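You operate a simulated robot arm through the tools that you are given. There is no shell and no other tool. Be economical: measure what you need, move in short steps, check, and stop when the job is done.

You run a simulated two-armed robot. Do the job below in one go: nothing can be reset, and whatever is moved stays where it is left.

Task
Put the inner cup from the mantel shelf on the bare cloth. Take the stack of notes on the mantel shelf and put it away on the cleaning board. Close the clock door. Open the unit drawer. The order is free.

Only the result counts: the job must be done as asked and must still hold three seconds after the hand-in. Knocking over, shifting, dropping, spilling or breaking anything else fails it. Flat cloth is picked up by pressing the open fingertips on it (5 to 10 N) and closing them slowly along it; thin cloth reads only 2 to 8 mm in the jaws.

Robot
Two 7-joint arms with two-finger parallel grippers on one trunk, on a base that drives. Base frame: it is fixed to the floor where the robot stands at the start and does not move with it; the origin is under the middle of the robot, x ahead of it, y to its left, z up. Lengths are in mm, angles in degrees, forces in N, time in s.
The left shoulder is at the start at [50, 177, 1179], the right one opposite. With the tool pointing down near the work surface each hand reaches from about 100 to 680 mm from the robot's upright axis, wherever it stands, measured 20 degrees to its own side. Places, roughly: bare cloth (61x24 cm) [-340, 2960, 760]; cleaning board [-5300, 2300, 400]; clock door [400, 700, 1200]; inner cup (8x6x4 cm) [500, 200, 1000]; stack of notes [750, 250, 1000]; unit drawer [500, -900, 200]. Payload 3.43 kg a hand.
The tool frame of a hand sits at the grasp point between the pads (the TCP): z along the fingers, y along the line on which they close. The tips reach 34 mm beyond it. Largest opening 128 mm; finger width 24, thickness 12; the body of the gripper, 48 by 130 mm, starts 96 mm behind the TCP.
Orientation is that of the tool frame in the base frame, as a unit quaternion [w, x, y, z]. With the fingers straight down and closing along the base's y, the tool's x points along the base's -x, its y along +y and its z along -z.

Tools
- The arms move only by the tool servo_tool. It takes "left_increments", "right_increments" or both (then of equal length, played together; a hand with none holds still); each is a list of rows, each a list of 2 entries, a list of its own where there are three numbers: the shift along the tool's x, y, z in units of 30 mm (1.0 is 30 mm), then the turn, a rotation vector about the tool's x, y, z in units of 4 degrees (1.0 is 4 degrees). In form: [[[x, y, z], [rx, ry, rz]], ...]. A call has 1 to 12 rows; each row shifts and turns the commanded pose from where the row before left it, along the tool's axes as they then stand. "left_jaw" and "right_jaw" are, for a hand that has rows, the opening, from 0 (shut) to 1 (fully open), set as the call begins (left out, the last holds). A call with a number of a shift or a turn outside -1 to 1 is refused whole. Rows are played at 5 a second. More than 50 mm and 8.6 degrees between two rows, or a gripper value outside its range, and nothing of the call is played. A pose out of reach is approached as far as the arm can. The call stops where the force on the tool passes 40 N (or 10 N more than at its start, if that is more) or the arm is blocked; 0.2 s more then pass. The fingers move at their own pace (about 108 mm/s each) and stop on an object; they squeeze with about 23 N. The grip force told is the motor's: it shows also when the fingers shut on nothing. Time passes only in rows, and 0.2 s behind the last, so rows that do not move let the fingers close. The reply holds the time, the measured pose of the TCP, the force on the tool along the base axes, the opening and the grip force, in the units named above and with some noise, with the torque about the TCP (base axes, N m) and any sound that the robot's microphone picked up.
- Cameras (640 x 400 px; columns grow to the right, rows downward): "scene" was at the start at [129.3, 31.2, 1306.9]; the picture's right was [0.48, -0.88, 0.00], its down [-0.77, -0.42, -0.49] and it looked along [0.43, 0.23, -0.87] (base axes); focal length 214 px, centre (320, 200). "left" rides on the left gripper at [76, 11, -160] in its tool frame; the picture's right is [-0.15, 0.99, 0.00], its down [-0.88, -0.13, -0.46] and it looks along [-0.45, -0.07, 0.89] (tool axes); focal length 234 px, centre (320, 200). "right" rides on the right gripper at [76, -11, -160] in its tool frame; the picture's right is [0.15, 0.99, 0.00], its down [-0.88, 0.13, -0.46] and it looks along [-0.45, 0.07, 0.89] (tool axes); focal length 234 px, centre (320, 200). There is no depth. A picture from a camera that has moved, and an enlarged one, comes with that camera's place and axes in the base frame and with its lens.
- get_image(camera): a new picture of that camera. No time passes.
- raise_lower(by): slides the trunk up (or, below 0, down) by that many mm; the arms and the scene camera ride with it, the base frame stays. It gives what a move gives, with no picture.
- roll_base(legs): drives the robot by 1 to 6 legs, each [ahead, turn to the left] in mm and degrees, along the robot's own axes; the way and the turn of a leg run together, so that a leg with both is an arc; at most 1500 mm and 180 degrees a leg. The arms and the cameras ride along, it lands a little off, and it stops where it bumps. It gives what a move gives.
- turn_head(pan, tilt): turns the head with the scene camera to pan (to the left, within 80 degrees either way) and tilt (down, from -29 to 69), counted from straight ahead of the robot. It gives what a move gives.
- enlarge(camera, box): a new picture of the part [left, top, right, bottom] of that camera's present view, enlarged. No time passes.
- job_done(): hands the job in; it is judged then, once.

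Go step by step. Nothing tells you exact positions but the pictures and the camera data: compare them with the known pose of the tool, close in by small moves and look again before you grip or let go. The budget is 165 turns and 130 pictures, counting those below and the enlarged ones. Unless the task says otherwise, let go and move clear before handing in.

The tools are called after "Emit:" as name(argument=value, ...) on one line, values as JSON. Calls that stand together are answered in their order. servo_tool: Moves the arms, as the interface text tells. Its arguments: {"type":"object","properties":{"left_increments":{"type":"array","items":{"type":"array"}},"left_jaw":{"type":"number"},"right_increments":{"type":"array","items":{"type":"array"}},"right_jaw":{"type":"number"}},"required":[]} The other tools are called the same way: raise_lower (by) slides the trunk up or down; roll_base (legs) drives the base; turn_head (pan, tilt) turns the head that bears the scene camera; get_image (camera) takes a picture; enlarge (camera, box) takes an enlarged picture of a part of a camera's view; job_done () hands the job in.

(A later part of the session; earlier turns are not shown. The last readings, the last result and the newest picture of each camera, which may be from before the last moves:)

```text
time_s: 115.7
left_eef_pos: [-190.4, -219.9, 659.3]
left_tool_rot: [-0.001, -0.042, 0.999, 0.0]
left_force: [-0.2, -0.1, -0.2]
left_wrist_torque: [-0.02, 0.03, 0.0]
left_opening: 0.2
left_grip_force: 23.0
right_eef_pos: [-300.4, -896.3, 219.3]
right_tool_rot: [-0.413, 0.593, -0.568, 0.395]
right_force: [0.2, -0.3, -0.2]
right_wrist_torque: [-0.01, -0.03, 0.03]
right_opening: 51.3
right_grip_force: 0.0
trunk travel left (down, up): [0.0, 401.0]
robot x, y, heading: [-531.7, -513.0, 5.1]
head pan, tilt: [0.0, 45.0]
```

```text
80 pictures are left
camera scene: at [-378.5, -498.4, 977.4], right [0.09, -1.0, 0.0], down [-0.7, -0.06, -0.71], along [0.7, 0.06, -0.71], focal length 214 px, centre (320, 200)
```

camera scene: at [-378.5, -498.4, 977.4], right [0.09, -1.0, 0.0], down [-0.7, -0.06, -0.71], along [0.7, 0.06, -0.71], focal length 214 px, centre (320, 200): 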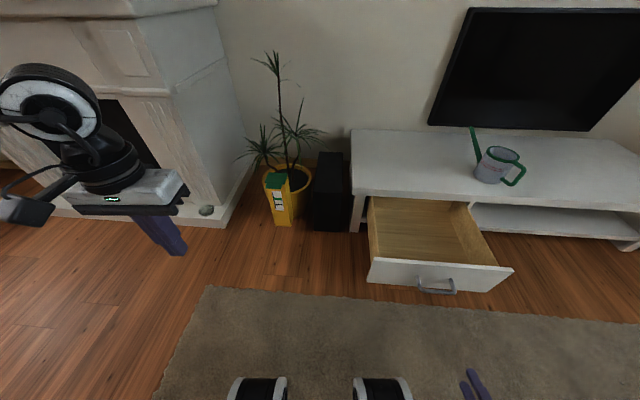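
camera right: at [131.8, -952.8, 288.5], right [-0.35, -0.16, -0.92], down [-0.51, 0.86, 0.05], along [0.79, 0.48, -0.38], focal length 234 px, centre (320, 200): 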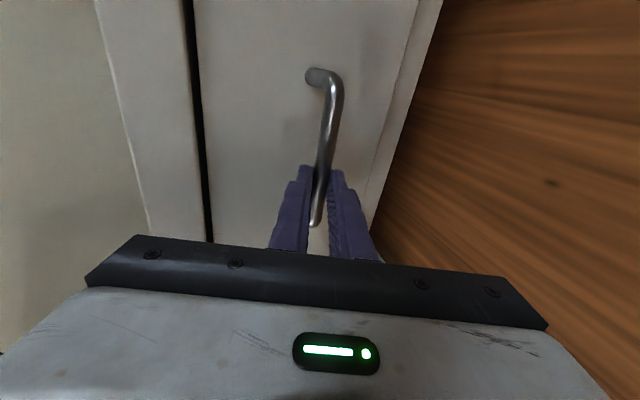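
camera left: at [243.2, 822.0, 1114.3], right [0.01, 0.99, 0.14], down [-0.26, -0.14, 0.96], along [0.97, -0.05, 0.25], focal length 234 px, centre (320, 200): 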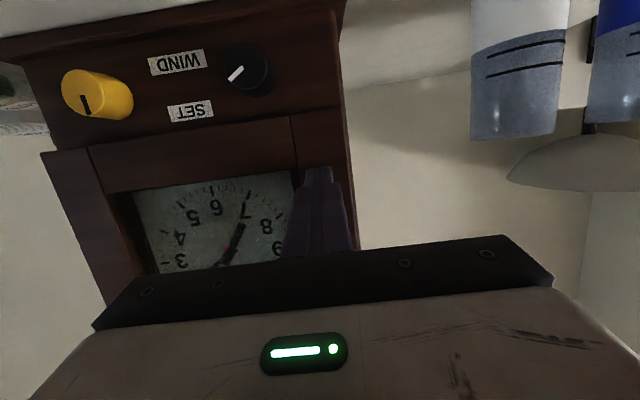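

Drawer is open and stable. Now raise the trunk and return the right hand to pointing down.

Emit:
raise_lower(by=400)

Emit:
servo_tool(right_increments=[[[0, -0.5, 0.9], [0, 0, 0.5]], [[0, -0.5, 0.9], [0, 0, 0.5]], [[0, -0.5, 0.9], [0, 0, 1]], [[0, -0.5, 0.9], [0, 0, 1]], [[0, -0.5, 0.9], [0, 0, 1]], [[0, 0, 0.5], [0, 0, 1]], [[0, 0, 0], [0, 0, 1]], [[0, 0, 0], [0, 0, 1]], [[0, 0, 0], [0, 0, 1]], [[0, 0, 0], [0, 0, 1]], [[0, 0, 0], [0, 0, 1]], [[0, 0, 0], [0, 0, 1]]])

Emit:
servo_tool(right_increments=[[[0, 0, 0], [0, 0, 1]], [[0, 0, 0], [0, 0, 1]], [[0, 0, 0], [0, 0, 1]], [[0, 0, 0], [0, 0, 1]], [[0, 0, 0], [0, 0, 1]], [[0, 0, 0], [0, 0, 1]], [[0, 0, 0], [0, 0, 1]], [[0, 0, 0], [0, 0, 1]], [[0, 0, 0], [0, 0, 1]], [[0, 0, 0], [0, 0, 1]], [[0, 0, 0], [0, 0, 1]], [[0, 0, 0], [0, 0, 0.5]]])

Emit:
servo_tool(right_increments=[[[0, 0, 0], [0, 1, 0]], [[0, 0, 0], [0, 1, 0]], [[0, 0, 0], [0, 1, 0]], [[0, 0, 0], [0, 1, 0]], [[0, 0, 0], [0, 1, 0]], [[0, 0, 0], [0, 1, 0]], [[0, 0, 0], [0, 1, 0]], [[0, 0, 0], [0, 1, 0]], [[0, 0, 0], [0, 1, 0]], [[0, 0, 0], [0, 1, 0]], [[0, 0, 0], [0, 1, 0]], [[0, 0, 0], [0, 1, 0]]])

```text
time_s: 119.5
left_eef_pos: [-189.7, -220.9, 1058.6]
left_tool_rot: [-0.002, -0.042, 0.999, 0.0]
left_force: [-0.3, 0.9, 0.1]
left_wrist_torque: [0.01, -0.02, -0.03]
left_opening: 0.0
left_grip_force: 23.3
right_eef_pos: [-299.2, -896.7, 619.5]
right_tool_rot: [-0.413, 0.592, -0.568, 0.396]
right_force: [-0.3, 1.1, -0.3]
right_wrist_torque: [-0.03, -0.01, -0.03]
right_opening: 51.3
right_grip_force: 0.1
trunk travel left (down, up): [-400.0, 1.0]
robot x, y, heading: [-534.7, -512.1, 5.2]
head pan, tilt: [0.0, 45.0]
```

```text
time_s: 122.1
left_eef_pos: [-189.0, -219.8, 1057.7]
left_tool_rot: [-0.001, -0.042, 0.999, -0.001]
left_force: [0.4, -0.3, 0.1]
left_wrist_torque: [-0.02, 0.01, 0.03]
left_opening: 0.0
left_grip_force: 23.0
right_eef_pos: [-133.5, -897.4, 637.5]
right_tool_rot: [0.531, -0.334, 0.75, -0.211]
right_force: [0.4, -0.1, -0.5]
right_wrist_torque: [-0.01, 0.0, 0.01]
right_opening: 51.1
right_grip_force: 0.1
trunk travel left (down, up): [-400.0, 1.0]
robot x, y, heading: [-532.2, -507.5, 4.9]
head pan, tilt: [0.0, 45.0]
```

```text
time_s: 124.7
left_eef_pos: [-190.6, -219.7, 1057.7]
left_tool_rot: [-0.002, -0.042, 0.999, 0.0]
left_force: [1.2, 0.5, 0.3]
left_wrist_torque: [0.03, -0.01, -0.01]
left_opening: 0.0
left_grip_force: 23.5
right_eef_pos: [-133.6, -897.5, 638.0]
right_tool_rot: [0.571, -0.018, 0.82, 0.015]
right_force: [-0.1, -0.5, -0.2]
right_wrist_torque: [0.01, 0.01, 0.01]
right_opening: 51.1
right_grip_force: 0.0
trunk travel left (down, up): [-400.0, 1.0]
robot x, y, heading: [-536.8, -511.7, 5.2]
head pan, tilt: [0.0, 45.0]
```

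```text
time_s: 127.3
left_eef_pos: [-189.6, -220.1, 1057.2]
left_tool_rot: [-0.002, -0.041, 0.999, 0.0]
left_force: [0.2, 0.3, -1.0]
left_wrist_torque: [-0.02, -0.03, -0.01]
left_opening: 0.0
left_grip_force: 23.1
right_eef_pos: [-134.5, -896.9, 637.6]
right_tool_rot: [0.187, -0.019, 0.982, 0.005]
right_force: [-0.2, 0.0, 0.4]
right_wrist_torque: [-0.02, -0.01, -0.02]
right_opening: 51.1
right_grip_force: 0.0
trunk travel left (down, up): [-400.0, 1.0]
robot x, y, heading: [-528.9, -512.4, 5.0]
head pan, tilt: [0.0, 45.0]
```

Emit:
servo_tool(right_increments=[[[0, 0, 0], [0, 1, 0]], [[0, 0, 0], [0, 1, 0]], [[0, 0, 0], [0, 1, 0]], [[0, 0, 0], [0, 1, 0]], [[0, 0, 0], [0, 1, 0]], [[0, 0, 0], [0, 0.4, 0]], [[0, 0.5, -1], [0, 0, 0]], [[0, 0.5, -1], [0, 0, 0]], [[0, 0.5, -1], [0, 0, 0]], [[0, 0.5, -1], [0, 0, 0]], [[0, 0.5, -1], [0, 0, 0]], [[0, 0.5, -1], [0, 0, 0]]])

Emit:
servo_tool(right_increments=[[[0, 0.3, -1], [0, 0, 0]], [[0, 0.3, -1], [0, 0, 0]], [[0, 0.3, -1], [0, 0, 0]], [[0, 0.3, -1], [0, 0, 0]], [[0, 0, -1], [0, 0, 0]], [[0, 0, -1], [0, 0, 0]], [[0, 0, -1], [0, 0, 0]], [[0, 0, -1], [0, 0, 0]], [[0, 0, -1], [0, 0, 0]], [[0, 0, -1], [0, 0, 0]], [[0, 0, -1], [0, 0, 0]]], right_jaw=1)

Emit:
roll_base(legs=[[0, 85], [700, 0], [0, -90], [350, 0]])

Emit:
turn_head(pan=5, tilt=35)

Emit:
get_image(camera="scene")

```text
time_s: 129.9
left_eef_pos: [-189.8, -220.5, 1057.5]
left_tool_rot: [-0.001, -0.042, 0.999, 0.0]
left_force: [1.3, 0.2, 0.6]
left_wrist_torque: [-0.01, 0.04, 0.02]
left_opening: 0.0
left_grip_force: 23.0
right_eef_pos: [-137.9, -806.5, 816.8]
right_tool_rot: [0.0, -0.021, 1.0, 0.001]
right_force: [0.2, -0.8, -0.4]
right_wrist_torque: [-0.02, -0.01, 0.01]
right_opening: 51.2
right_grip_force: 0.1
trunk travel left (down, up): [-400.0, 1.0]
robot x, y, heading: [-529.9, -506.5, 5.0]
head pan, tilt: [0.0, 45.0]
```

```text
time_s: 132.3
left_eef_pos: [-190.3, -220.8, 1057.6]
left_tool_rot: [-0.001, -0.041, 0.999, 0.0]
left_force: [0.0, 0.3, 0.5]
left_wrist_torque: [-0.02, -0.02, -0.02]
left_opening: 0.0
left_grip_force: 23.2
right_eef_pos: [-140.1, -771.9, 1146.8]
right_tool_rot: [0.0, -0.02, 1.0, 0.001]
right_force: [-0.3, 0.8, 0.5]
right_wrist_torque: [0.01, -0.02, -0.01]
right_opening: 128.0
right_grip_force: 0.1
trunk travel left (down, up): [-400.0, 1.0]
robot x, y, heading: [-529.9, -511.7, 5.3]
head pan, tilt: [0.0, 45.0]
```

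```text
time_s: 145.5
left_eef_pos: [222.5, 407.4, 1057.7]
left_tool_rot: [-0.002, 0.035, 0.999, 0.0]
left_force: [0.0, 0.6, 0.1]
left_wrist_torque: [-0.02, 0.04, -0.01]
left_opening: 0.0
left_grip_force: 22.9
right_eef_pos: [188.8, -144.9, 1146.9]
right_tool_rot: [0.0, 0.055, 0.998, 0.001]
right_force: [0.3, -0.2, 0.1]
right_wrist_torque: [0.0, 0.02, 0.01]
right_opening: 128.0
right_grip_force: 0.0
trunk travel left (down, up): [-400.0, 1.0]
robot x, y, heading: [-160.1, 167.6, -3.8]
head pan, tilt: [0.0, 45.0]
```

```text
time_s: 146.2
left_eef_pos: [223.1, 407.4, 1058.4]
left_tool_rot: [-0.001, 0.035, 0.999, 0.0]
left_force: [0.7, 0.4, -0.5]
left_wrist_torque: [-0.04, -0.01, 0.01]
left_opening: 0.0
left_grip_force: 22.7
right_eef_pos: [187.4, -144.0, 1146.2]
right_tool_rot: [0.0, 0.056, 0.998, 0.001]
right_force: [0.5, -0.3, -0.5]
right_wrist_torque: [0.01, 0.02, -0.01]
right_opening: 128.1
right_grip_force: 0.1
trunk travel left (down, up): [-400.0, 1.0]
robot x, y, heading: [-155.7, 171.1, -3.6]
head pan, tilt: [5.0, 35.0]
```

```text
79 pictures are left
camera scene: at [0.9, 169.0, 1392.2], right [0.02, -1.0, 0.0], down [-0.57, -0.01, -0.82], along [0.82, 0.02, -0.57], focal length 214 px, centre (320, 200)
```

scene: 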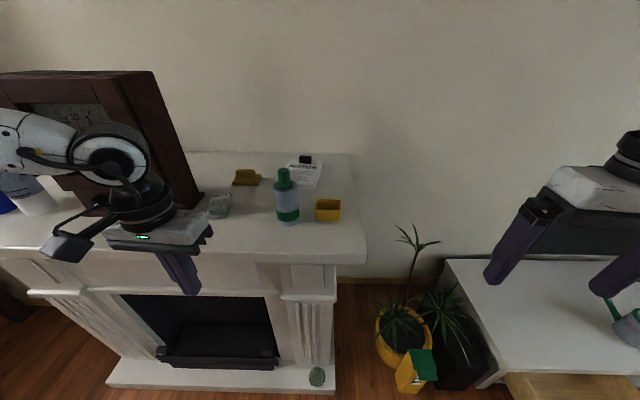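

Emit:
enlarge(camera="scene", box=[200, 130, 380, 280])

Emit:
roll_base(legs=[[0, 3.5], [140, 0]])

Emit:
get_image(camera="scene")

```text
2.67 times, centred on (290, 205) of scene
camera zoom: at [0.9, 169.0, 1392.2], right [0.02, -1.0, 0.0], down [-0.57, -0.01, -0.82], along [0.82, 0.02, -0.57], focal length 572 px, centre (400, 187)
```

zoom: 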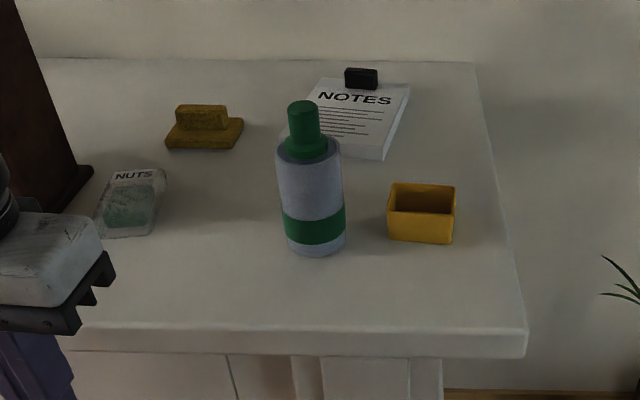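

```text
time_s: 148.0
left_eef_pos: [346.1, 431.7, 1058.2]
left_tool_rot: [-0.002, 0.003, 1.0, 0.0]
left_force: [-0.2, 0.1, 0.1]
left_wrist_torque: [-0.01, 0.06, 0.02]
left_opening: 0.0
left_grip_force: 22.5
right_eef_pos: [345.1, -122.8, 1146.0]
right_tool_rot: [0.0, 0.024, 1.0, 0.001]
right_force: [0.3, -0.5, 1.1]
right_wrist_torque: [0.0, 0.0, 0.04]
right_opening: 127.8
right_grip_force: 0.0
trunk travel left (down, up): [-400.0, 1.0]
robot x, y, heading: [-17.5, 170.8, -0.2]
head pan, tilt: [5.0, 35.0]
```

```text
77 pictures are left
camera scene: at [140.4, 178.5, 1392.1], right [0.08, -1.0, 0.0], down [-0.57, -0.05, -0.82], along [0.82, 0.07, -0.57], focal length 214 px, centre (320, 200)
```

scene: 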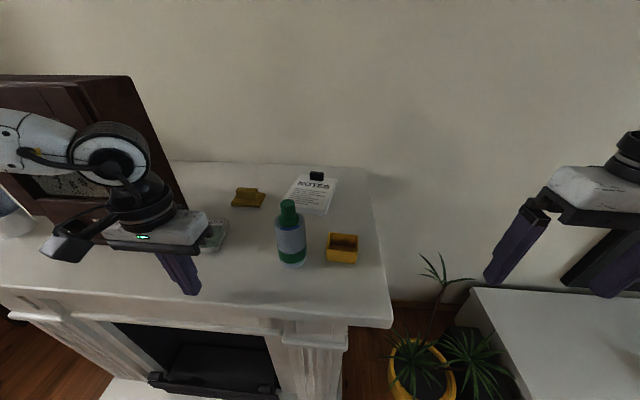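

Emit:
enlarge(camera="scene", box=[220, 150, 400, 300])

```text
2.67 times, centred on (310, 225) of scene
camera zoom: at [140.4, 178.5, 1392.1], right [0.08, -1.0, 0.0], down [-0.57, -0.05, -0.82], along [0.82, 0.07, -0.57], focal length 572 px, centre (347, 133)
```

zoom: 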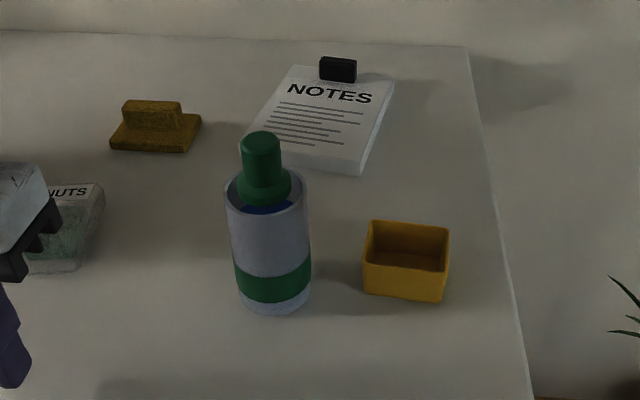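

Triangulated: shelf top z≈1004; cup x 455–507, y 124–191, rim ≈1042; bottle's right edge y≈234. Notes about 140×200 mm with a black clip near [805, 250]. I'll take the cup with the right hand first.

Emit:
servo_tool(right_increments=[[[-0.41, 0.95, 0], [0, 0, 0]], [[-0.41, 0.95, 0], [0, 0, 0]], [[-0.41, 0.95, 0], [0, 0, 0]], [[-0.41, 0.95, 0], [0, 0, 0]], [[-0.41, 0.95, 0], [0, 0, 0]], [[-0.41, 0.95, 0], [0, 0, 0]], [[-0.41, 0.95, 0], [0, 0, 0]], [[-0.41, 0.95, 0], [0, 0, 0]], [[-0.41, 0.95, 0], [0, 0, 0]], [[-0.41, 0.9, 0], [0, 0, 0]]], right_jaw=0.72)

Emit:
get_image(camera="right")

Emit:
get_image(camera="scene")

```text
time_s: 150.2
left_eef_pos: [346.4, 430.0, 1059.1]
left_tool_rot: [-0.002, 0.003, 1.0, -0.001]
left_force: [-0.6, 0.8, 0.3]
left_wrist_torque: [0.03, -0.01, 0.01]
left_opening: 0.0
left_grip_force: 23.6
right_eef_pos: [482.8, 153.4, 1149.7]
right_tool_rot: [0.001, 0.024, 1.0, 0.001]
right_force: [0.2, 0.3, 0.8]
right_wrist_torque: [0.01, 0.02, -0.01]
right_opening: 92.0
right_grip_force: 0.1
trunk travel left (down, up): [-400.0, 1.0]
robot x, y, heading: [-18.8, 171.5, -0.1]
head pan, tilt: [5.0, 35.0]
```

```text
75 pictures are left
camera right: at [408.3, 146.3, 1309.1], right [-0.1, 1.0, 0.0], down [0.89, 0.09, 0.46], along [0.45, 0.05, -0.89], focal length 234 px, centre (320, 200)
```

right: 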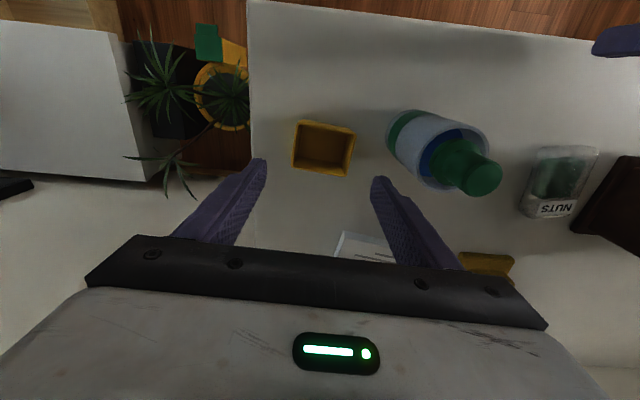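

```text
74 pictures are left
camera scene: at [139.5, 179.2, 1392.2], right [0.08, -1.0, 0.0], down [-0.57, -0.05, -0.82], along [0.82, 0.07, -0.57], focal length 214 px, centre (320, 200)
```

scene: 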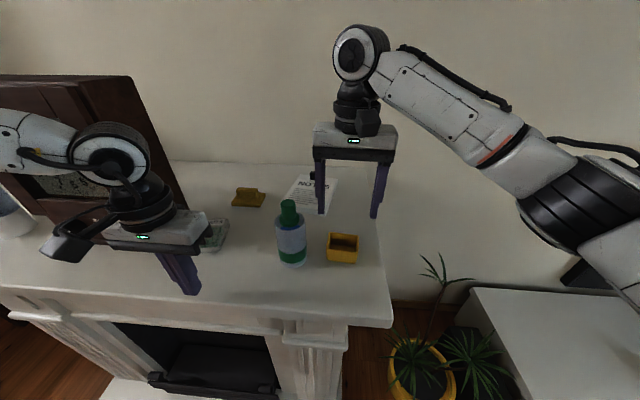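

The cup centre reads [477, 157], matching. Descending with the fingers straddling it.

Emit:
servo_tool(right_increments=[[[0.1, 0.13, 0.75], [0, 0, 0]], [[0, 0, 0.75], [0, 0, 0]], [[0, 0, 0.75], [0, 0, 0]], [[0, 0, 0.75], [0, 0, 0]]])

Emit:
get_image(camera="right")

Emit:
enlarge(camera="scene", box=[260, 180, 400, 280])

```text
time_s: 151.2
left_eef_pos: [345.7, 430.9, 1058.4]
left_tool_rot: [-0.001, 0.004, 1.0, 0.0]
left_force: [-0.1, -0.4, -0.2]
left_wrist_torque: [-0.01, -0.03, 0.01]
left_opening: 0.0
left_grip_force: 22.9
right_eef_pos: [478.4, 158.0, 1058.7]
right_tool_rot: [0.001, 0.025, 1.0, 0.002]
right_force: [0.0, 0.2, -0.4]
right_wrist_torque: [-0.04, 0.0, -0.01]
right_opening: 92.4
right_grip_force: 0.0
trunk travel left (down, up): [-400.0, 1.0]
robot x, y, heading: [-20.2, 171.8, -0.1]
head pan, tilt: [5.0, 35.0]
```

```text
73 pictures are left
camera right: at [404.4, 149.6, 1218.6], right [-0.1, 1.0, 0.0], down [0.89, 0.09, 0.46], along [0.45, 0.05, -0.89], focal length 234 px, centre (320, 200)
```

right: 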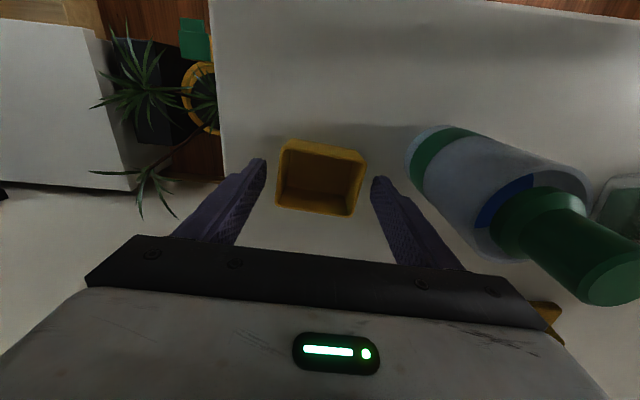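

```text
4.00 times, centred on (330, 230) of scene
camera zoom: at [139.5, 178.4, 1392.2], right [0.08, -1.0, 0.0], down [-0.57, -0.05, -0.82], along [0.82, 0.07, -0.57], focal length 858 px, centre (280, 80)
```

zoom: 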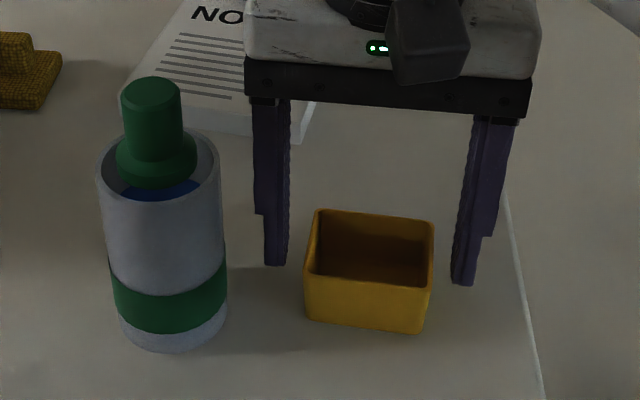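

Emit:
servo_tool(right_increments=[[[0, 0, 0.5], [0, 0, 0]]])

Emit:
servo_tool(right_increments=[[[0, 0, 0], [0, 0, 0]], [[0, 0, 0], [0, 0, 0]], [[0, 0, 0], [0, 0, 0]], [[0, 0, 0], [0, 0, 0]]], right_jaw=0)

Emit:
servo_tool(right_increments=[[[0, 0, -0.5], [0, 0, 0]], [[0, 0, -1], [0, 0, 0]], [[0, 0, -1], [0, 0, 0]], [[0, 0, -1], [0, 0, 0]]])

Emit:
get_image(camera="right")

```text
time_s: 151.6
left_eef_pos: [346.7, 430.0, 1057.4]
left_tool_rot: [-0.002, 0.004, 1.0, 0.0]
left_force: [-0.2, 0.0, -0.3]
left_wrist_torque: [0.0, -0.02, 0.03]
left_opening: 0.1
left_grip_force: 22.7
right_eef_pos: [479.1, 156.7, 1041.8]
right_tool_rot: [0.002, 0.025, 1.0, 0.001]
right_force: [0.4, 0.3, 0.4]
right_wrist_torque: [0.01, 0.02, 0.03]
right_opening: 92.2
right_grip_force: 0.0
trunk travel left (down, up): [-400.0, 1.0]
robot x, y, heading: [-14.6, 170.6, 0.1]
head pan, tilt: [5.0, 35.0]
```

```text
time_s: 152.6
left_eef_pos: [345.6, 429.9, 1058.2]
left_tool_rot: [-0.003, 0.004, 1.0, 0.0]
left_force: [0.3, 0.5, -0.2]
left_wrist_torque: [0.01, -0.03, 0.02]
left_opening: 0.2
left_grip_force: 22.7
right_eef_pos: [478.9, 157.9, 1043.1]
right_tool_rot: [0.0, 0.024, 1.0, 0.001]
right_force: [-0.4, 0.2, 0.3]
right_wrist_torque: [-0.03, 0.01, 0.03]
right_opening: 68.4
right_grip_force: 22.9
trunk travel left (down, up): [-400.0, 1.0]
robot x, y, heading: [-17.9, 169.4, 0.0]
head pan, tilt: [5.0, 35.0]
```

```text
time_s: 153.6
left_eef_pos: [345.9, 430.9, 1057.2]
left_tool_rot: [-0.002, 0.004, 1.0, 0.0]
left_force: [0.1, 0.7, -1.2]
left_wrist_torque: [-0.04, 0.02, 0.01]
left_opening: 0.2
left_grip_force: 22.6
right_eef_pos: [479.2, 159.9, 1149.9]
right_tool_rot: [0.001, 0.024, 1.0, 0.0]
right_force: [-0.4, 0.3, -0.3]
right_wrist_torque: [0.01, 0.01, -0.01]
right_opening: 68.3
right_grip_force: 23.4
trunk travel left (down, up): [-400.0, 1.0]
robot x, y, heading: [-19.8, 170.6, -0.3]
head pan, tilt: [5.0, 35.0]
```

```text
71 pictures are left
camera right: at [404.3, 151.8, 1310.3], right [-0.1, 1.0, 0.0], down [0.89, 0.09, 0.46], along [0.45, 0.05, -0.89], focal length 234 px, centre (320, 200)
```

right: 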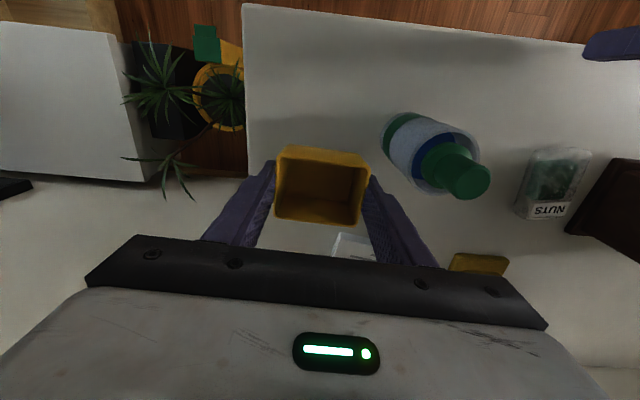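

The cup is held. I'll swing it out to the right while lifting and rolling the left hand for the clip.

Emit:
servo_tool(right_increments=[[[0.41, -0.95, 0], [0, 0, 0]], [[0.41, -0.95, 0], [0, 0, 0]], [[0.41, -0.95, 0], [0, 0, 0]], [[0.41, -0.95, 0], [0, 0, 0]], [[0.41, -0.95, 0], [0, 0, 0]], [[0.41, -0.95, 0], [0, 0, 0]], [[0.41, -0.95, 0], [0, 0, 0]], [[0.41, -0.95, 0], [0, 0, 0]], [[0.41, -0.95, 0], [0, 0, 0]], [[0.41, -0.9, 0], [0, 0, 0]], [[0, 0, 0], [0, 0, 0]], [[0, 0, 0], [0, 0, 0]]], left_increments=[[[0.3, 0, -1], [0, 0, 0]], [[0.3, 0, -1], [0, 0, 0]], [[0, 0, -1], [0, 0, 0]], [[0, 0, -1], [0, 0, 0]], [[0, 0, -1], [0, 0, 0]], [[0, 0, 0], [0, 0, 1]], [[0, 0, 0], [0, 0, 1]], [[0, 0, 0], [0, 0, 1]], [[0, 0, 0], [0, 0, 1]], [[0, 0, 0], [0, 0, 1]], [[0, 0, 0], [0, 0, 1]], [[0, 0, 0], [0, 0, 1]]])

Emit:
servo_tool(left_increments=[[[0, 0, 0], [0, 0, 1]], [[0, 0, 0], [0, 0, 1]], [[0, 0, 0], [0, 0, 1]], [[0, 0, 0], [0, 0, 1]], [[0, 0, 0], [0, 0, 1]], [[0, 0, 0], [0, 0, 1]], [[0, 0, 0], [0, 0, 1]], [[0, 0, 0], [0, 0, 1]], [[0, 0, 0], [0, 0, 1]], [[0, 0, 0], [0, 0, 1]], [[0, 0, 0], [0, 0, 1]], [[0, 0, 0], [0, 0, 1]]])

Emit:
servo_tool(left_increments=[[[0, 0, 0], [0, 0, 1]], [[0, 0, 0], [0, 0, 1]], [[0, 0, 0], [0, 0, 1]], [[0, 0, 0], [0, 0, 1]], [[0, 0, 0], [0, 0, 1]], [[0, 0, 0], [0, 0, 1]]])

```text
time_s: 156.2
left_eef_pos: [328.7, 430.9, 1208.8]
left_tool_rot: [-0.002, 0.246, 0.969, 0.0]
left_force: [1.1, -0.6, 0.0]
left_wrist_torque: [0.01, -0.01, 0.0]
left_opening: 0.0
left_grip_force: 23.3
right_eef_pos: [342.4, -120.4, 1149.1]
right_tool_rot: [0.001, 0.024, 1.0, 0.001]
right_force: [0.6, -0.3, -0.5]
right_wrist_torque: [0.03, -0.01, -0.01]
right_opening: 68.7
right_grip_force: 23.1
trunk travel left (down, up): [-400.0, 1.0]
robot x, y, heading: [-18.0, 176.7, -0.1]
head pan, tilt: [5.0, 35.0]
```

```text
time_s: 158.8
left_eef_pos: [269.1, 371.2, 1222.6]
left_tool_rot: [0.0, 0.618, 0.786, 0.0]
left_force: [-0.1, -0.6, -0.2]
left_wrist_torque: [0.0, -0.01, 0.06]
left_opening: 0.0
left_grip_force: 23.2
left hand out of reach, approached as far as the arm can: row 8, 9, 10, 11, 12
right_eef_pos: [342.3, -121.2, 1148.8]
right_tool_rot: [0.002, 0.024, 1.0, 0.002]
right_force: [0.3, 0.5, -0.8]
right_wrist_torque: [0.01, 0.0, 0.03]
right_opening: 68.5
right_grip_force: 23.2
trunk travel left (down, up): [-400.0, 1.0]
robot x, y, heading: [-18.7, 170.6, 0.1]
head pan, tilt: [5.0, 35.0]
```

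```text
time_s: 160.2
left_eef_pos: [196.2, 322.6, 1247.0]
left_tool_rot: [-0.002, 0.768, 0.64, -0.002]
left_force: [0.3, 0.4, -0.5]
left_wrist_torque: [-0.01, 0.03, 0.01]
left_opening: 0.0
left_grip_force: 23.0
left hand out of reach, approached as far as the arm can: row 1, 2, 3, 4, 5, 6
right_eef_pos: [342.8, -120.8, 1149.3]
right_tool_rot: [0.001, 0.024, 1.0, 0.002]
right_force: [-0.8, -0.4, -0.3]
right_wrist_torque: [0.02, 0.0, 0.01]
right_opening: 68.4
right_grip_force: 22.9
trunk travel left (down, up): [-400.0, 1.0]
robot x, y, heading: [-20.3, 168.2, -0.3]
head pan, tilt: [5.0, 35.0]
```

Rolling the left hand here is out of reach. New plan: unroll it, drive closer, grip the clip by its ends (tool tilted), and drag the stack nearer first.

Emit:
servo_tool(left_increments=[[[0, 0, 0], [0, 0, -1]], [[0, 0, 0], [0, 0, -1]], [[0, 0, 0], [0, 0, -1]], [[0, 0, 0], [0, 0, -1]], [[0, 0, 0], [0, 0, -1]], [[0, 0, 0], [0, 0, -1]], [[0, 0, 0], [0, 0, -1]], [[0, 0, 0], [0, 0, -1]], [[0, 0, 0], [0, 0, -1]], [[0, 0, 0], [0, 0, -1]], [[0, 0, 0], [0, 0, -1]], [[0, 0, 0], [0, 0, -1]]])

Emit:
servo_tool(left_increments=[[[0, 0, 0], [0, 0, -1]], [[0, 0, 0], [0, 0, -1]], [[0, 0, 0], [0, 0, -1]], [[0, 0, 0], [0, 0, -1]], [[0, 0, 0], [0, 0, -1]], [[0, 0, 0], [0, 0, -1]], [[0, 0, 0], [0, 0, -1]], [[0, 0, 0], [0, 0, -1]], [[0, 0, 0], [0, 0, -1]], [[0, 0, 0], [0, 0, -1]], [[0, 0, 0], [0, 0, -0.6]]])

Emit:
roll_base(legs=[[-60, 0], [0, -35], [170, 0], [0, 35]])

Emit:
get_image(camera="scene")

```text
time_s: 162.8
left_eef_pos: [196.1, 321.9, 1248.9]
left_tool_rot: [-0.001, 0.44, 0.898, -0.002]
left_force: [0.2, -1.0, -0.7]
left_wrist_torque: [0.0, 0.03, -0.02]
left_opening: 0.0
left_grip_force: 22.3
right_eef_pos: [342.5, -120.1, 1149.0]
right_tool_rot: [0.001, 0.024, 1.0, 0.001]
right_force: [0.0, 0.4, -0.2]
right_wrist_torque: [-0.03, 0.02, 0.03]
right_opening: 68.3
right_grip_force: 22.9
trunk travel left (down, up): [-400.0, 1.0]
robot x, y, heading: [-23.6, 174.1, 0.1]
head pan, tilt: [5.0, 35.0]
```

```text
time_s: 165.2
left_eef_pos: [198.8, 323.2, 1248.6]
left_tool_rot: [-0.002, 0.086, 0.996, 0.0]
left_force: [-0.2, 0.3, -0.4]
left_wrist_torque: [-0.01, 0.02, 0.04]
left_opening: 0.0
left_grip_force: 22.6
right_eef_pos: [342.7, -119.7, 1148.4]
right_tool_rot: [0.0, 0.024, 1.0, 0.001]
right_force: [-0.2, -0.2, -0.3]
right_wrist_torque: [0.01, -0.01, 0.0]
right_opening: 68.3
right_grip_force: 23.2
trunk travel left (down, up): [-400.0, 1.0]
robot x, y, heading: [-21.2, 171.2, -0.1]
head pan, tilt: [5.0, 35.0]
```

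```text
time_s: 168.9
left_eef_pos: [299.3, 83.8, 1248.9]
left_tool_rot: [-0.001, 0.378, 0.926, 0.0]
left_force: [-0.2, 0.6, 0.3]
left_wrist_torque: [0.02, -0.02, 0.01]
left_opening: 0.0
left_grip_force: 23.1
right_eef_pos: [169.4, -363.6, 1147.9]
right_tool_rot: [0.0, 0.32, 0.947, 0.001]
right_force: [-0.7, 0.3, 0.6]
right_wrist_torque: [0.01, -0.07, 0.03]
right_opening: 68.5
right_grip_force: 23.5
trunk travel left (down, up): [-400.0, 1.0]
robot x, y, heading: [32.2, 77.1, -34.5]
head pan, tilt: [5.0, 35.0]
stopped in leg 3: the robot was blocked; the commanded pose is now the measured one
```

```text
70 pictures are left
camera scene: at [168.9, -3.9, 1392.4], right [-0.49, -0.87, 0.0], down [-0.5, 0.28, -0.82], along [0.72, -0.4, -0.57], focal length 214 px, centre (320, 200)
```

scene: 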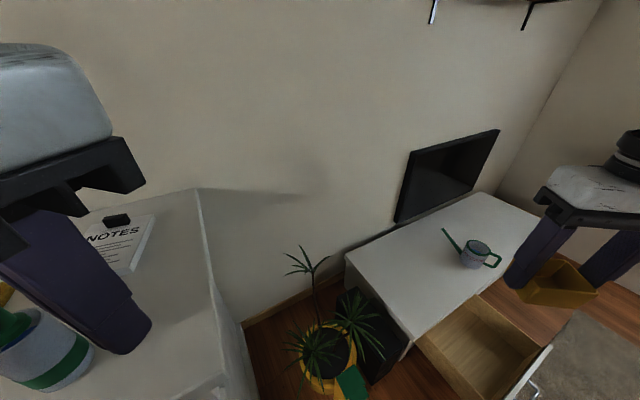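

Blocked by the hearth while angled. I'll back a little, square up, and creep forward.

Emit:
roll_base(legs=[[-40, 0], [0, 34.5], [110, 0]])

Emit:
get_image(camera="scene")

```text
time_s: 172.0
left_eef_pos: [252.0, 255.8, 1248.3]
left_tool_rot: [-0.002, 0.089, 0.996, 0.0]
left_force: [-0.4, 0.3, -0.1]
left_wrist_torque: [-0.01, -0.07, -0.01]
left_opening: 0.0
left_grip_force: 22.6
right_eef_pos: [393.0, -189.3, 1148.6]
right_tool_rot: [0.0, 0.03, 1.0, 0.001]
right_force: [0.1, 0.0, 0.6]
right_wrist_torque: [-0.02, -0.04, 0.0]
right_opening: 68.6
right_grip_force: 22.9
trunk travel left (down, up): [-400.0, 1.0]
robot x, y, heading: [35.9, 102.6, -0.2]
head pan, tilt: [5.0, 35.0]
stopped in leg 3: the robot was blocked; the commanded pose is now the measured one
```

```text
69 pictures are left
camera scene: at [191.3, 107.8, 1392.3], right [0.08, -1.0, 0.0], down [-0.57, -0.05, -0.82], along [0.82, 0.07, -0.57], focal length 214 px, centre (320, 200)
```

scene: 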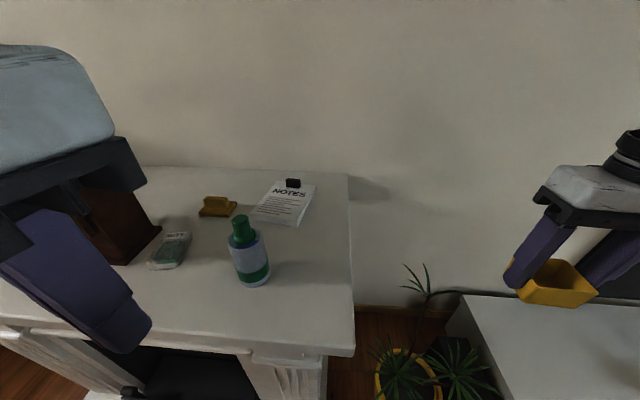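

Emit:
enlarge(camera="scene", box=[220, 150, 360, 250])

```text
4.00 times, centred on (290, 200) of scene
camera zoom: at [191.3, 107.8, 1392.3], right [0.08, -1.0, 0.0], down [-0.57, -0.05, -0.82], along [0.82, 0.07, -0.57], focal length 858 px, centre (440, 200)
```

zoom: 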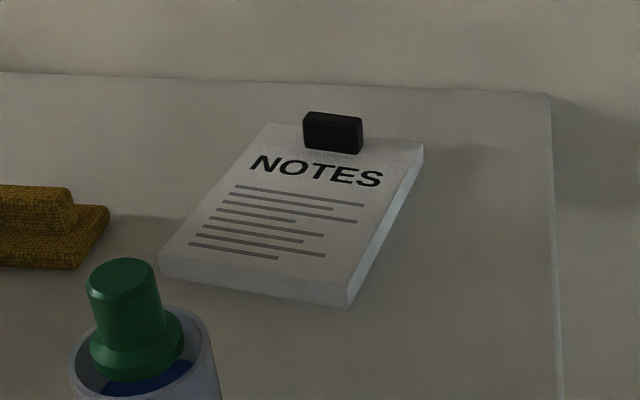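

Clip measured: centre [794, 247], about 48×12×27 mm standing on the stack (stack top z≈1024). I'll bring the left hand forward at height, then tilt it.

Emit:
servo_tool(left_increments=[[[-1, 0.2, 0], [0, 0, 0]], [[-1, 0.2, 0], [0, 0, 0]], [[-1, 0.2, 0], [0, 0, 0]], [[-1, 0.2, 0], [0, 0, 0]], [[-1, 0.2, 0], [0, 0, 0]], [[-1, 0.2, 0], [0, 0, 0]], [[-1, 0.2, 0], [0, 0, 0]], [[-1, 0.2, 0], [0, 0, 0]], [[-1, 0.2, 0], [0, 0, 0]], [[-1, 0.2, 0], [0, 0, 0]], [[-1, 0.2, 0], [0, 0, 0]], [[-1, 0.2, 0], [0, 0, 0]]], left_jaw=0.6)

Emit:
servo_tool(left_increments=[[[0, 0, 0], [0, -1, 0]], [[0, 0, 0], [0, -1, 0]], [[0, 0, 0], [0, -1, 0]], [[0, 0, 0], [0, -1, 0]], [[0, 0, 0], [0, -1, 0]], [[0, 0, 0], [0, -1, 0]], [[0, 0, 0], [0, -1, 0]], [[0, 0, 0], [0, -1, 0]], [[0, 0, 0], [0, -1, 0]]])

Emit:
get_image(camera="left")

Emit:
get_image(camera="scene")

```text
time_s: 174.6
left_eef_pos: [542.3, 328.0, 1237.8]
left_tool_rot: [-0.002, 0.09, 0.996, 0.0]
left_force: [0.1, 0.9, 0.4]
left_wrist_torque: [-0.04, 0.03, 0.0]
left_opening: 76.6
left_grip_force: 0.2
left hand out of reach, approached as far as the arm can: row 8, 9, 10, 11, 12
right_eef_pos: [394.2, -188.3, 1148.3]
right_tool_rot: [0.0, 0.03, 1.0, 0.001]
right_force: [-1.0, -0.1, -0.9]
right_wrist_torque: [-0.01, -0.01, 0.0]
right_opening: 68.5
right_grip_force: 23.1
trunk travel left (down, up): [-400.0, 1.0]
robot x, y, heading: [34.0, 99.3, -0.3]
head pan, tilt: [5.0, 35.0]
```

```text
time_s: 176.6
left_eef_pos: [543.1, 327.4, 1238.0]
left_tool_rot: [0.306, 0.086, 0.948, -0.028]
left_force: [-0.9, 0.2, -0.4]
left_wrist_torque: [0.02, -0.04, 0.0]
left_opening: 76.8
left_grip_force: 0.0
right_eef_pos: [394.5, -188.2, 1149.0]
right_tool_rot: [0.0, 0.029, 1.0, 0.002]
right_force: [-0.7, 0.3, -0.4]
right_wrist_torque: [-0.03, 0.02, 0.0]
right_opening: 68.4
right_grip_force: 22.7
trunk travel left (down, up): [-400.0, 1.0]
robot x, y, heading: [33.7, 100.9, -0.2]
head pan, tilt: [5.0, 35.0]
```

```text
67 pictures are left
camera left: at [393.4, 364.8, 1322.4], right [0.29, 0.95, 0.08], down [0.42, -0.21, 0.88], along [0.86, -0.22, -0.46], focal length 234 px, centre (320, 200)
```

left: 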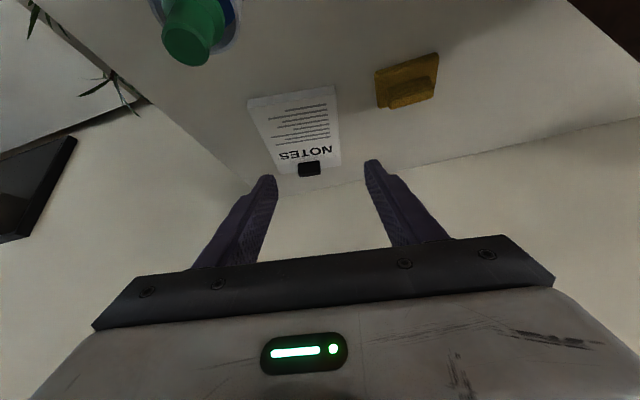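

```text
66 pictures are left
camera scene: at [192.1, 108.0, 1392.3], right [0.08, -1.0, 0.0], down [-0.57, -0.05, -0.82], along [0.82, 0.07, -0.57], focal length 214 px, centre (320, 200)
```

scene: 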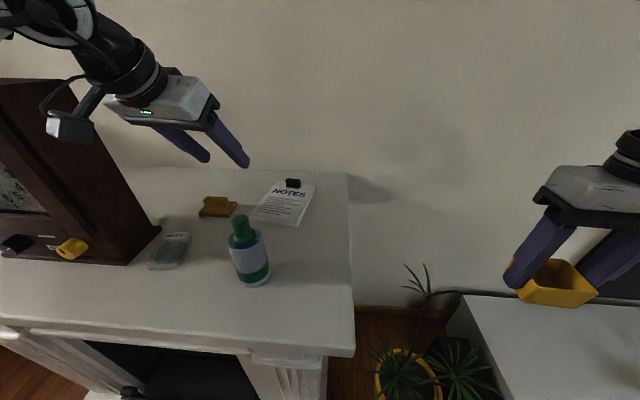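

Clear view. I'll move to a spot above the clip.

Emit:
servo_tool(left_increments=[[[-0.56, -0.14, 0.985], [0, 0, 0]], [[-0.56, -0.14, 0.985], [0, 0, 0]], [[-0.56, -0.14, 0.985], [0, 0, 0]], [[-0.56, -0.14, 0.985], [0, 0, 0]], [[-0.56, -0.14, 0.985], [0, 0, 0]], [[-0.56, -0.14, 0.985], [0, 0, 0]], [[-0.56, -0.14, 0.985], [0, 0, 0]], [[-0.56, -0.14, 0.985], [0, 0, 0]]])

Emit:
get_image(camera="left")

```text
time_s: 178.4
left_eef_pos: [713.5, 296.5, 1124.6]
left_tool_rot: [0.305, 0.086, 0.948, -0.029]
left_force: [0.3, -0.1, -0.6]
left_wrist_torque: [0.0, 0.02, 0.01]
left_opening: 76.7
left_grip_force: 0.1
left hand out of reach, approached as far as the arm can: row 6, 7, 8
right_eef_pos: [392.6, -188.6, 1148.0]
right_tool_rot: [0.0, 0.029, 1.0, 0.002]
right_force: [-0.2, 0.2, 0.1]
right_wrist_torque: [-0.02, -0.03, -0.01]
right_opening: 68.3
right_grip_force: 23.2
trunk travel left (down, up): [-400.0, 1.0]
robot x, y, heading: [35.6, 102.2, -0.2]
head pan, tilt: [5.0, 35.0]
```

```text
65 pictures are left
camera left: at [564.8, 334.8, 1209.0], right [0.29, 0.95, 0.08], down [0.42, -0.21, 0.88], along [0.86, -0.23, -0.46], focal length 234 px, centre (320, 200)
```

left: 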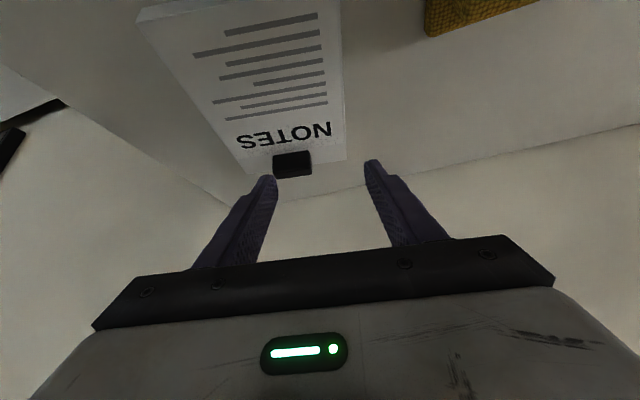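

Reach falls short by ~65 mm at this tilt; I'll tilt further (59°) and continue.

Emit:
servo_tool(left_increments=[[[0, 0, 0], [0, -1, 0]], [[0, 0, 0], [0, -1, 0]], [[0, 0, 0], [0, -1, 0]], [[0, 0, 0], [0, -1, 0]], [[0, 0, 0], [0, -1, 0]], [[0, 0, 0], [0, -1, 0]], [[-0.17, -0.37, 0.79], [0, 0, 0]], [[-0.17, -0.37, 0.79], [0, 0, 0]], [[-0.17, -0.37, 0.79], [0, 0, 0]]])

Emit:
get_image(camera="left")

Emit:
enlarge(camera="scene", box=[200, 110, 360, 230])

```text
time_s: 180.4
left_eef_pos: [750.9, 273.7, 1112.0]
left_tool_rot: [0.496, 0.078, 0.864, -0.045]
left_force: [-0.8, -0.4, 1.2]
left_wrist_torque: [0.01, -0.03, 0.03]
left_opening: 76.8
left_grip_force: 0.1
left hand out of reach, approached as far as the arm can: row 8, 9
right_eef_pos: [393.8, -189.5, 1148.4]
right_tool_rot: [0.0, 0.029, 1.0, 0.001]
right_force: [0.3, -0.2, -0.1]
right_wrist_torque: [0.03, 0.03, -0.01]
right_opening: 68.6
right_grip_force: 22.7
trunk travel left (down, up): [-400.0, 1.0]
robot x, y, heading: [32.1, 99.9, -0.5]
head pan, tilt: [5.0, 35.0]
```

```text
64 pictures are left
camera left: at [581.0, 316.0, 1126.6], right [0.25, 0.96, 0.13], down [0.03, -0.14, 0.99], along [0.97, -0.24, -0.06], focal length 234 px, centre (320, 200)
```

left: 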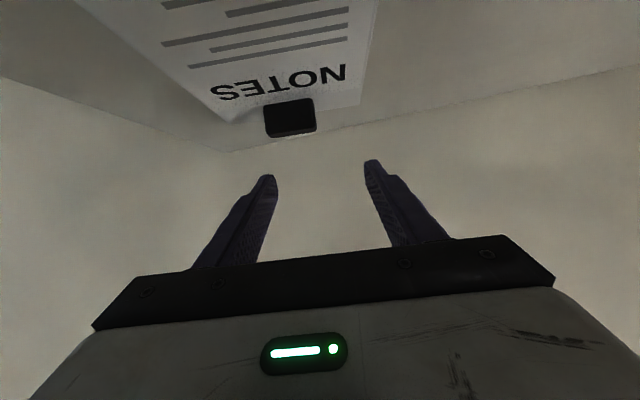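

```text
3.33 times, centred on (280, 170) of scene
camera zoom: at [192.4, 107.6, 1392.2], right [0.08, -1.0, 0.0], down [-0.57, -0.05, -0.82], along [0.82, 0.07, -0.57], focal length 715 px, centre (453, 300)
```

zoom: 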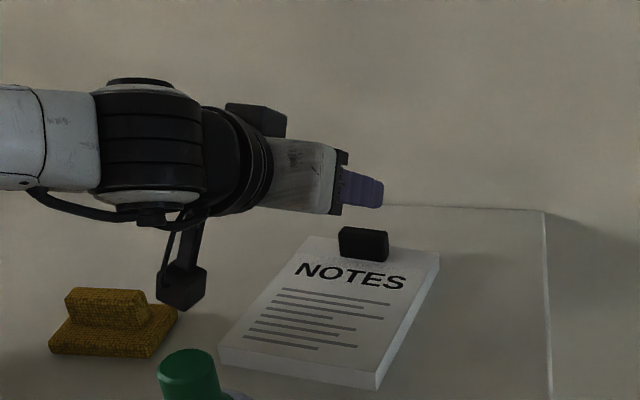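

Now lower around the clip in two stages.

Emit:
servo_tool(left_increments=[[[0.82, -0.35, 0.55], [0, 0, 0]], [[0.75, -0.35, 0.5], [0, 0, 0]]])

Emit:
get_image(camera="left")

Emit:
enlarge(camera="scene", box=[200, 110, 360, 230])

```text
time_s: 181.0
left_eef_pos: [729.4, 272.9, 1070.7]
left_tool_rot: [0.497, 0.076, 0.863, -0.045]
left_force: [0.2, 0.3, -0.1]
left_wrist_torque: [0.0, 0.01, 0.03]
left_opening: 76.9
left_grip_force: 0.1
left hand out of reach, approached as far as the arm can: row 1, 2
right_eef_pos: [393.6, -188.6, 1147.4]
right_tool_rot: [0.0, 0.028, 1.0, 0.001]
right_force: [-0.5, 0.7, -0.4]
right_wrist_torque: [-0.01, 0.0, 0.0]
right_opening: 68.7
right_grip_force: 22.8
trunk travel left (down, up): [-400.0, 1.0]
robot x, y, heading: [33.7, 101.3, -0.3]
head pan, tilt: [5.0, 35.0]
```

```text
62 pictures are left
camera left: at [556.4, 314.6, 1085.5], right [0.25, 0.96, 0.13], down [0.03, -0.14, 0.99], along [0.97, -0.24, -0.06], focal length 234 px, centre (320, 200)
```

left: 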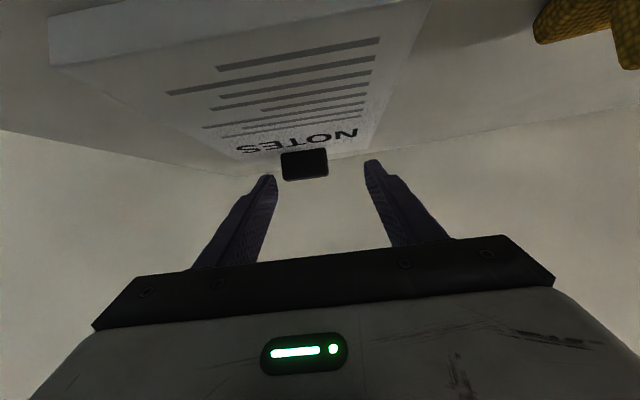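

```text
3.33 times, centred on (280, 170) of scene
camera zoom: at [192.4, 107.9, 1392.2], right [0.08, -1.0, 0.0], down [-0.57, -0.05, -0.82], along [0.82, 0.07, -0.57], focal length 715 px, centre (453, 300)
```

zoom: 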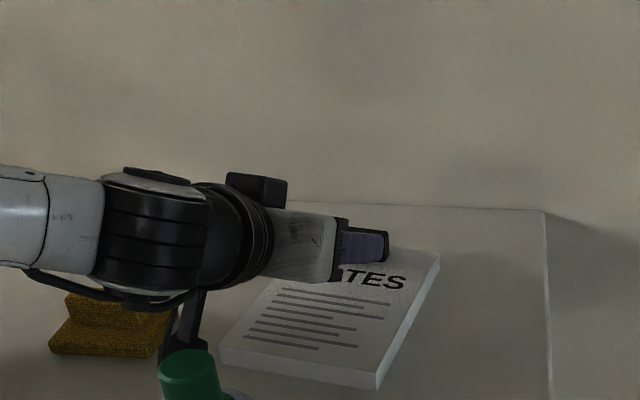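

Reach shrinks when low but lowering the trunk would bring the whole arm down unchanged. I'll raise the hand, extend fully, then lower the trunk.

Emit:
servo_tool(left_increments=[[[-0.85, -0.07, -0.3], [0, 0, 0]], [[-0.85, -0.07, -0.3], [0, 0, 0]], [[-0.85, -0.07, -0.3], [0, 0, 0]], [[-0.85, -0.07, -0.3], [0, 0, 0]], [[-0.5, -0.2, 0.85], [0, 0, 0]], [[-0.5, -0.2, 0.85], [0, 0, 0]], [[-0.5, -0.2, 0.85], [0, 0, 0]]])

Emit:
get_image(camera="scene")

```text
time_s: 182.6
left_eef_pos: [769.1, 272.6, 1182.7]
left_tool_rot: [0.496, 0.078, 0.864, -0.046]
left_force: [0.7, -0.1, -0.6]
left_wrist_torque: [0.0, 0.0, 0.0]
left_opening: 76.8
left_grip_force: 0.0
left hand out of reach, approached as far as the arm can: row 5, 6, 7
right_eef_pos: [394.1, -189.4, 1148.2]
right_tool_rot: [0.001, 0.03, 1.0, 0.002]
right_force: [-0.3, 0.8, 0.1]
right_wrist_torque: [0.02, 0.0, -0.01]
right_opening: 68.6
right_grip_force: 23.1
trunk travel left (down, up): [-400.0, 1.0]
robot x, y, heading: [33.9, 103.9, -0.4]
head pan, tilt: [5.0, 35.0]
```

```text
60 pictures are left
camera scene: at [192.5, 107.9, 1392.2], right [0.08, -1.0, 0.0], down [-0.57, -0.05, -0.82], along [0.82, 0.07, -0.57], focal length 214 px, centre (320, 200)
```

scene: 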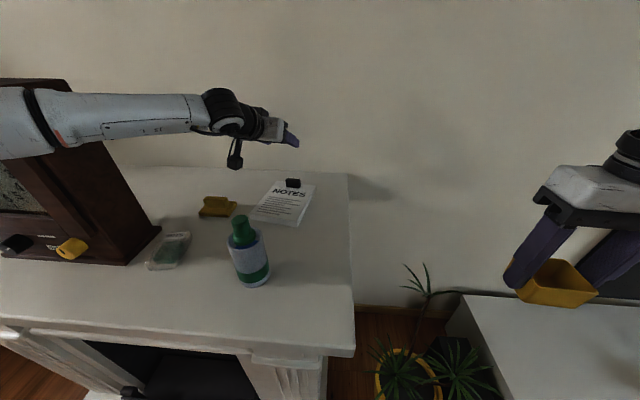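

Extended to x=769 with a high elbow. I'll lower the trunk 70 mm, then correct y and check clearance to the bottle.

Emit:
raise_lower(by=-70)

Emit:
servo_tool(left_increments=[[[0, -0.4, 0.1], [0, 0, 0]], [[0, -0.4, 0.1], [0, 0, 0]]])

Emit:
get_image(camera="scene")

Emit:
get_image(camera="left")

```text
time_s: 183.7
left_eef_pos: [769.7, 271.1, 1113.3]
left_tool_rot: [0.496, 0.078, 0.863, -0.046]
left_force: [-0.6, 0.4, -0.3]
left_wrist_torque: [-0.02, -0.03, -0.01]
left_opening: 76.7
left_grip_force: 0.1
right_eef_pos: [393.1, -188.7, 1077.6]
right_tool_rot: [0.0, 0.029, 1.0, 0.002]
right_force: [1.0, -0.7, 1.2]
right_wrist_torque: [0.0, -0.01, 0.01]
right_opening: 68.3
right_grip_force: 23.5
trunk travel left (down, up): [-330.0, 71.0]
robot x, y, heading: [32.2, 102.0, -0.2]
head pan, tilt: [5.0, 35.0]
```

```text
time_s: 184.3
left_eef_pos: [756.9, 257.8, 1112.8]
left_tool_rot: [0.495, 0.078, 0.864, -0.046]
left_force: [0.6, -0.2, -0.1]
left_wrist_torque: [0.03, -0.01, 0.02]
left_opening: 76.8
left_grip_force: 0.1
left hand out of reach, approached as far as the arm can: row 1, 2
right_eef_pos: [394.8, -188.7, 1077.8]
right_tool_rot: [0.0, 0.03, 1.0, 0.002]
right_force: [0.1, 0.3, 0.1]
right_wrist_torque: [0.03, 0.04, 0.01]
right_opening: 68.6
right_grip_force: 22.8
trunk travel left (down, up): [-330.0, 71.0]
robot x, y, heading: [32.6, 103.6, -0.0]
head pan, tilt: [5.0, 35.0]
```

```text
59 pictures are left
camera scene: at [192.3, 107.8, 1322.2], right [0.08, -1.0, 0.0], down [-0.57, -0.05, -0.82], along [0.82, 0.07, -0.57], focal length 214 px, centre (320, 200)
```

scene: 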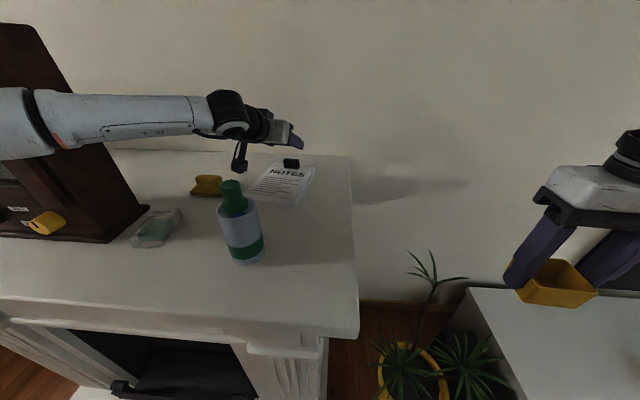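

```text
58 pictures are left
camera left: at [586.0, 299.8, 1127.1], right [0.25, 0.96, 0.12], down [0.03, -0.14, 0.99], along [0.97, -0.25, -0.06], focal length 234 px, centre (320, 200)
```

left: 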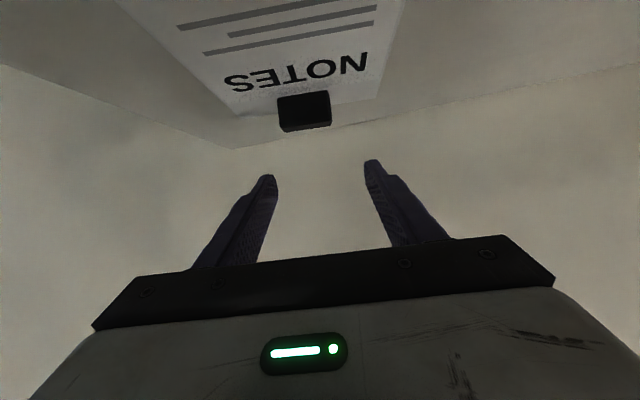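

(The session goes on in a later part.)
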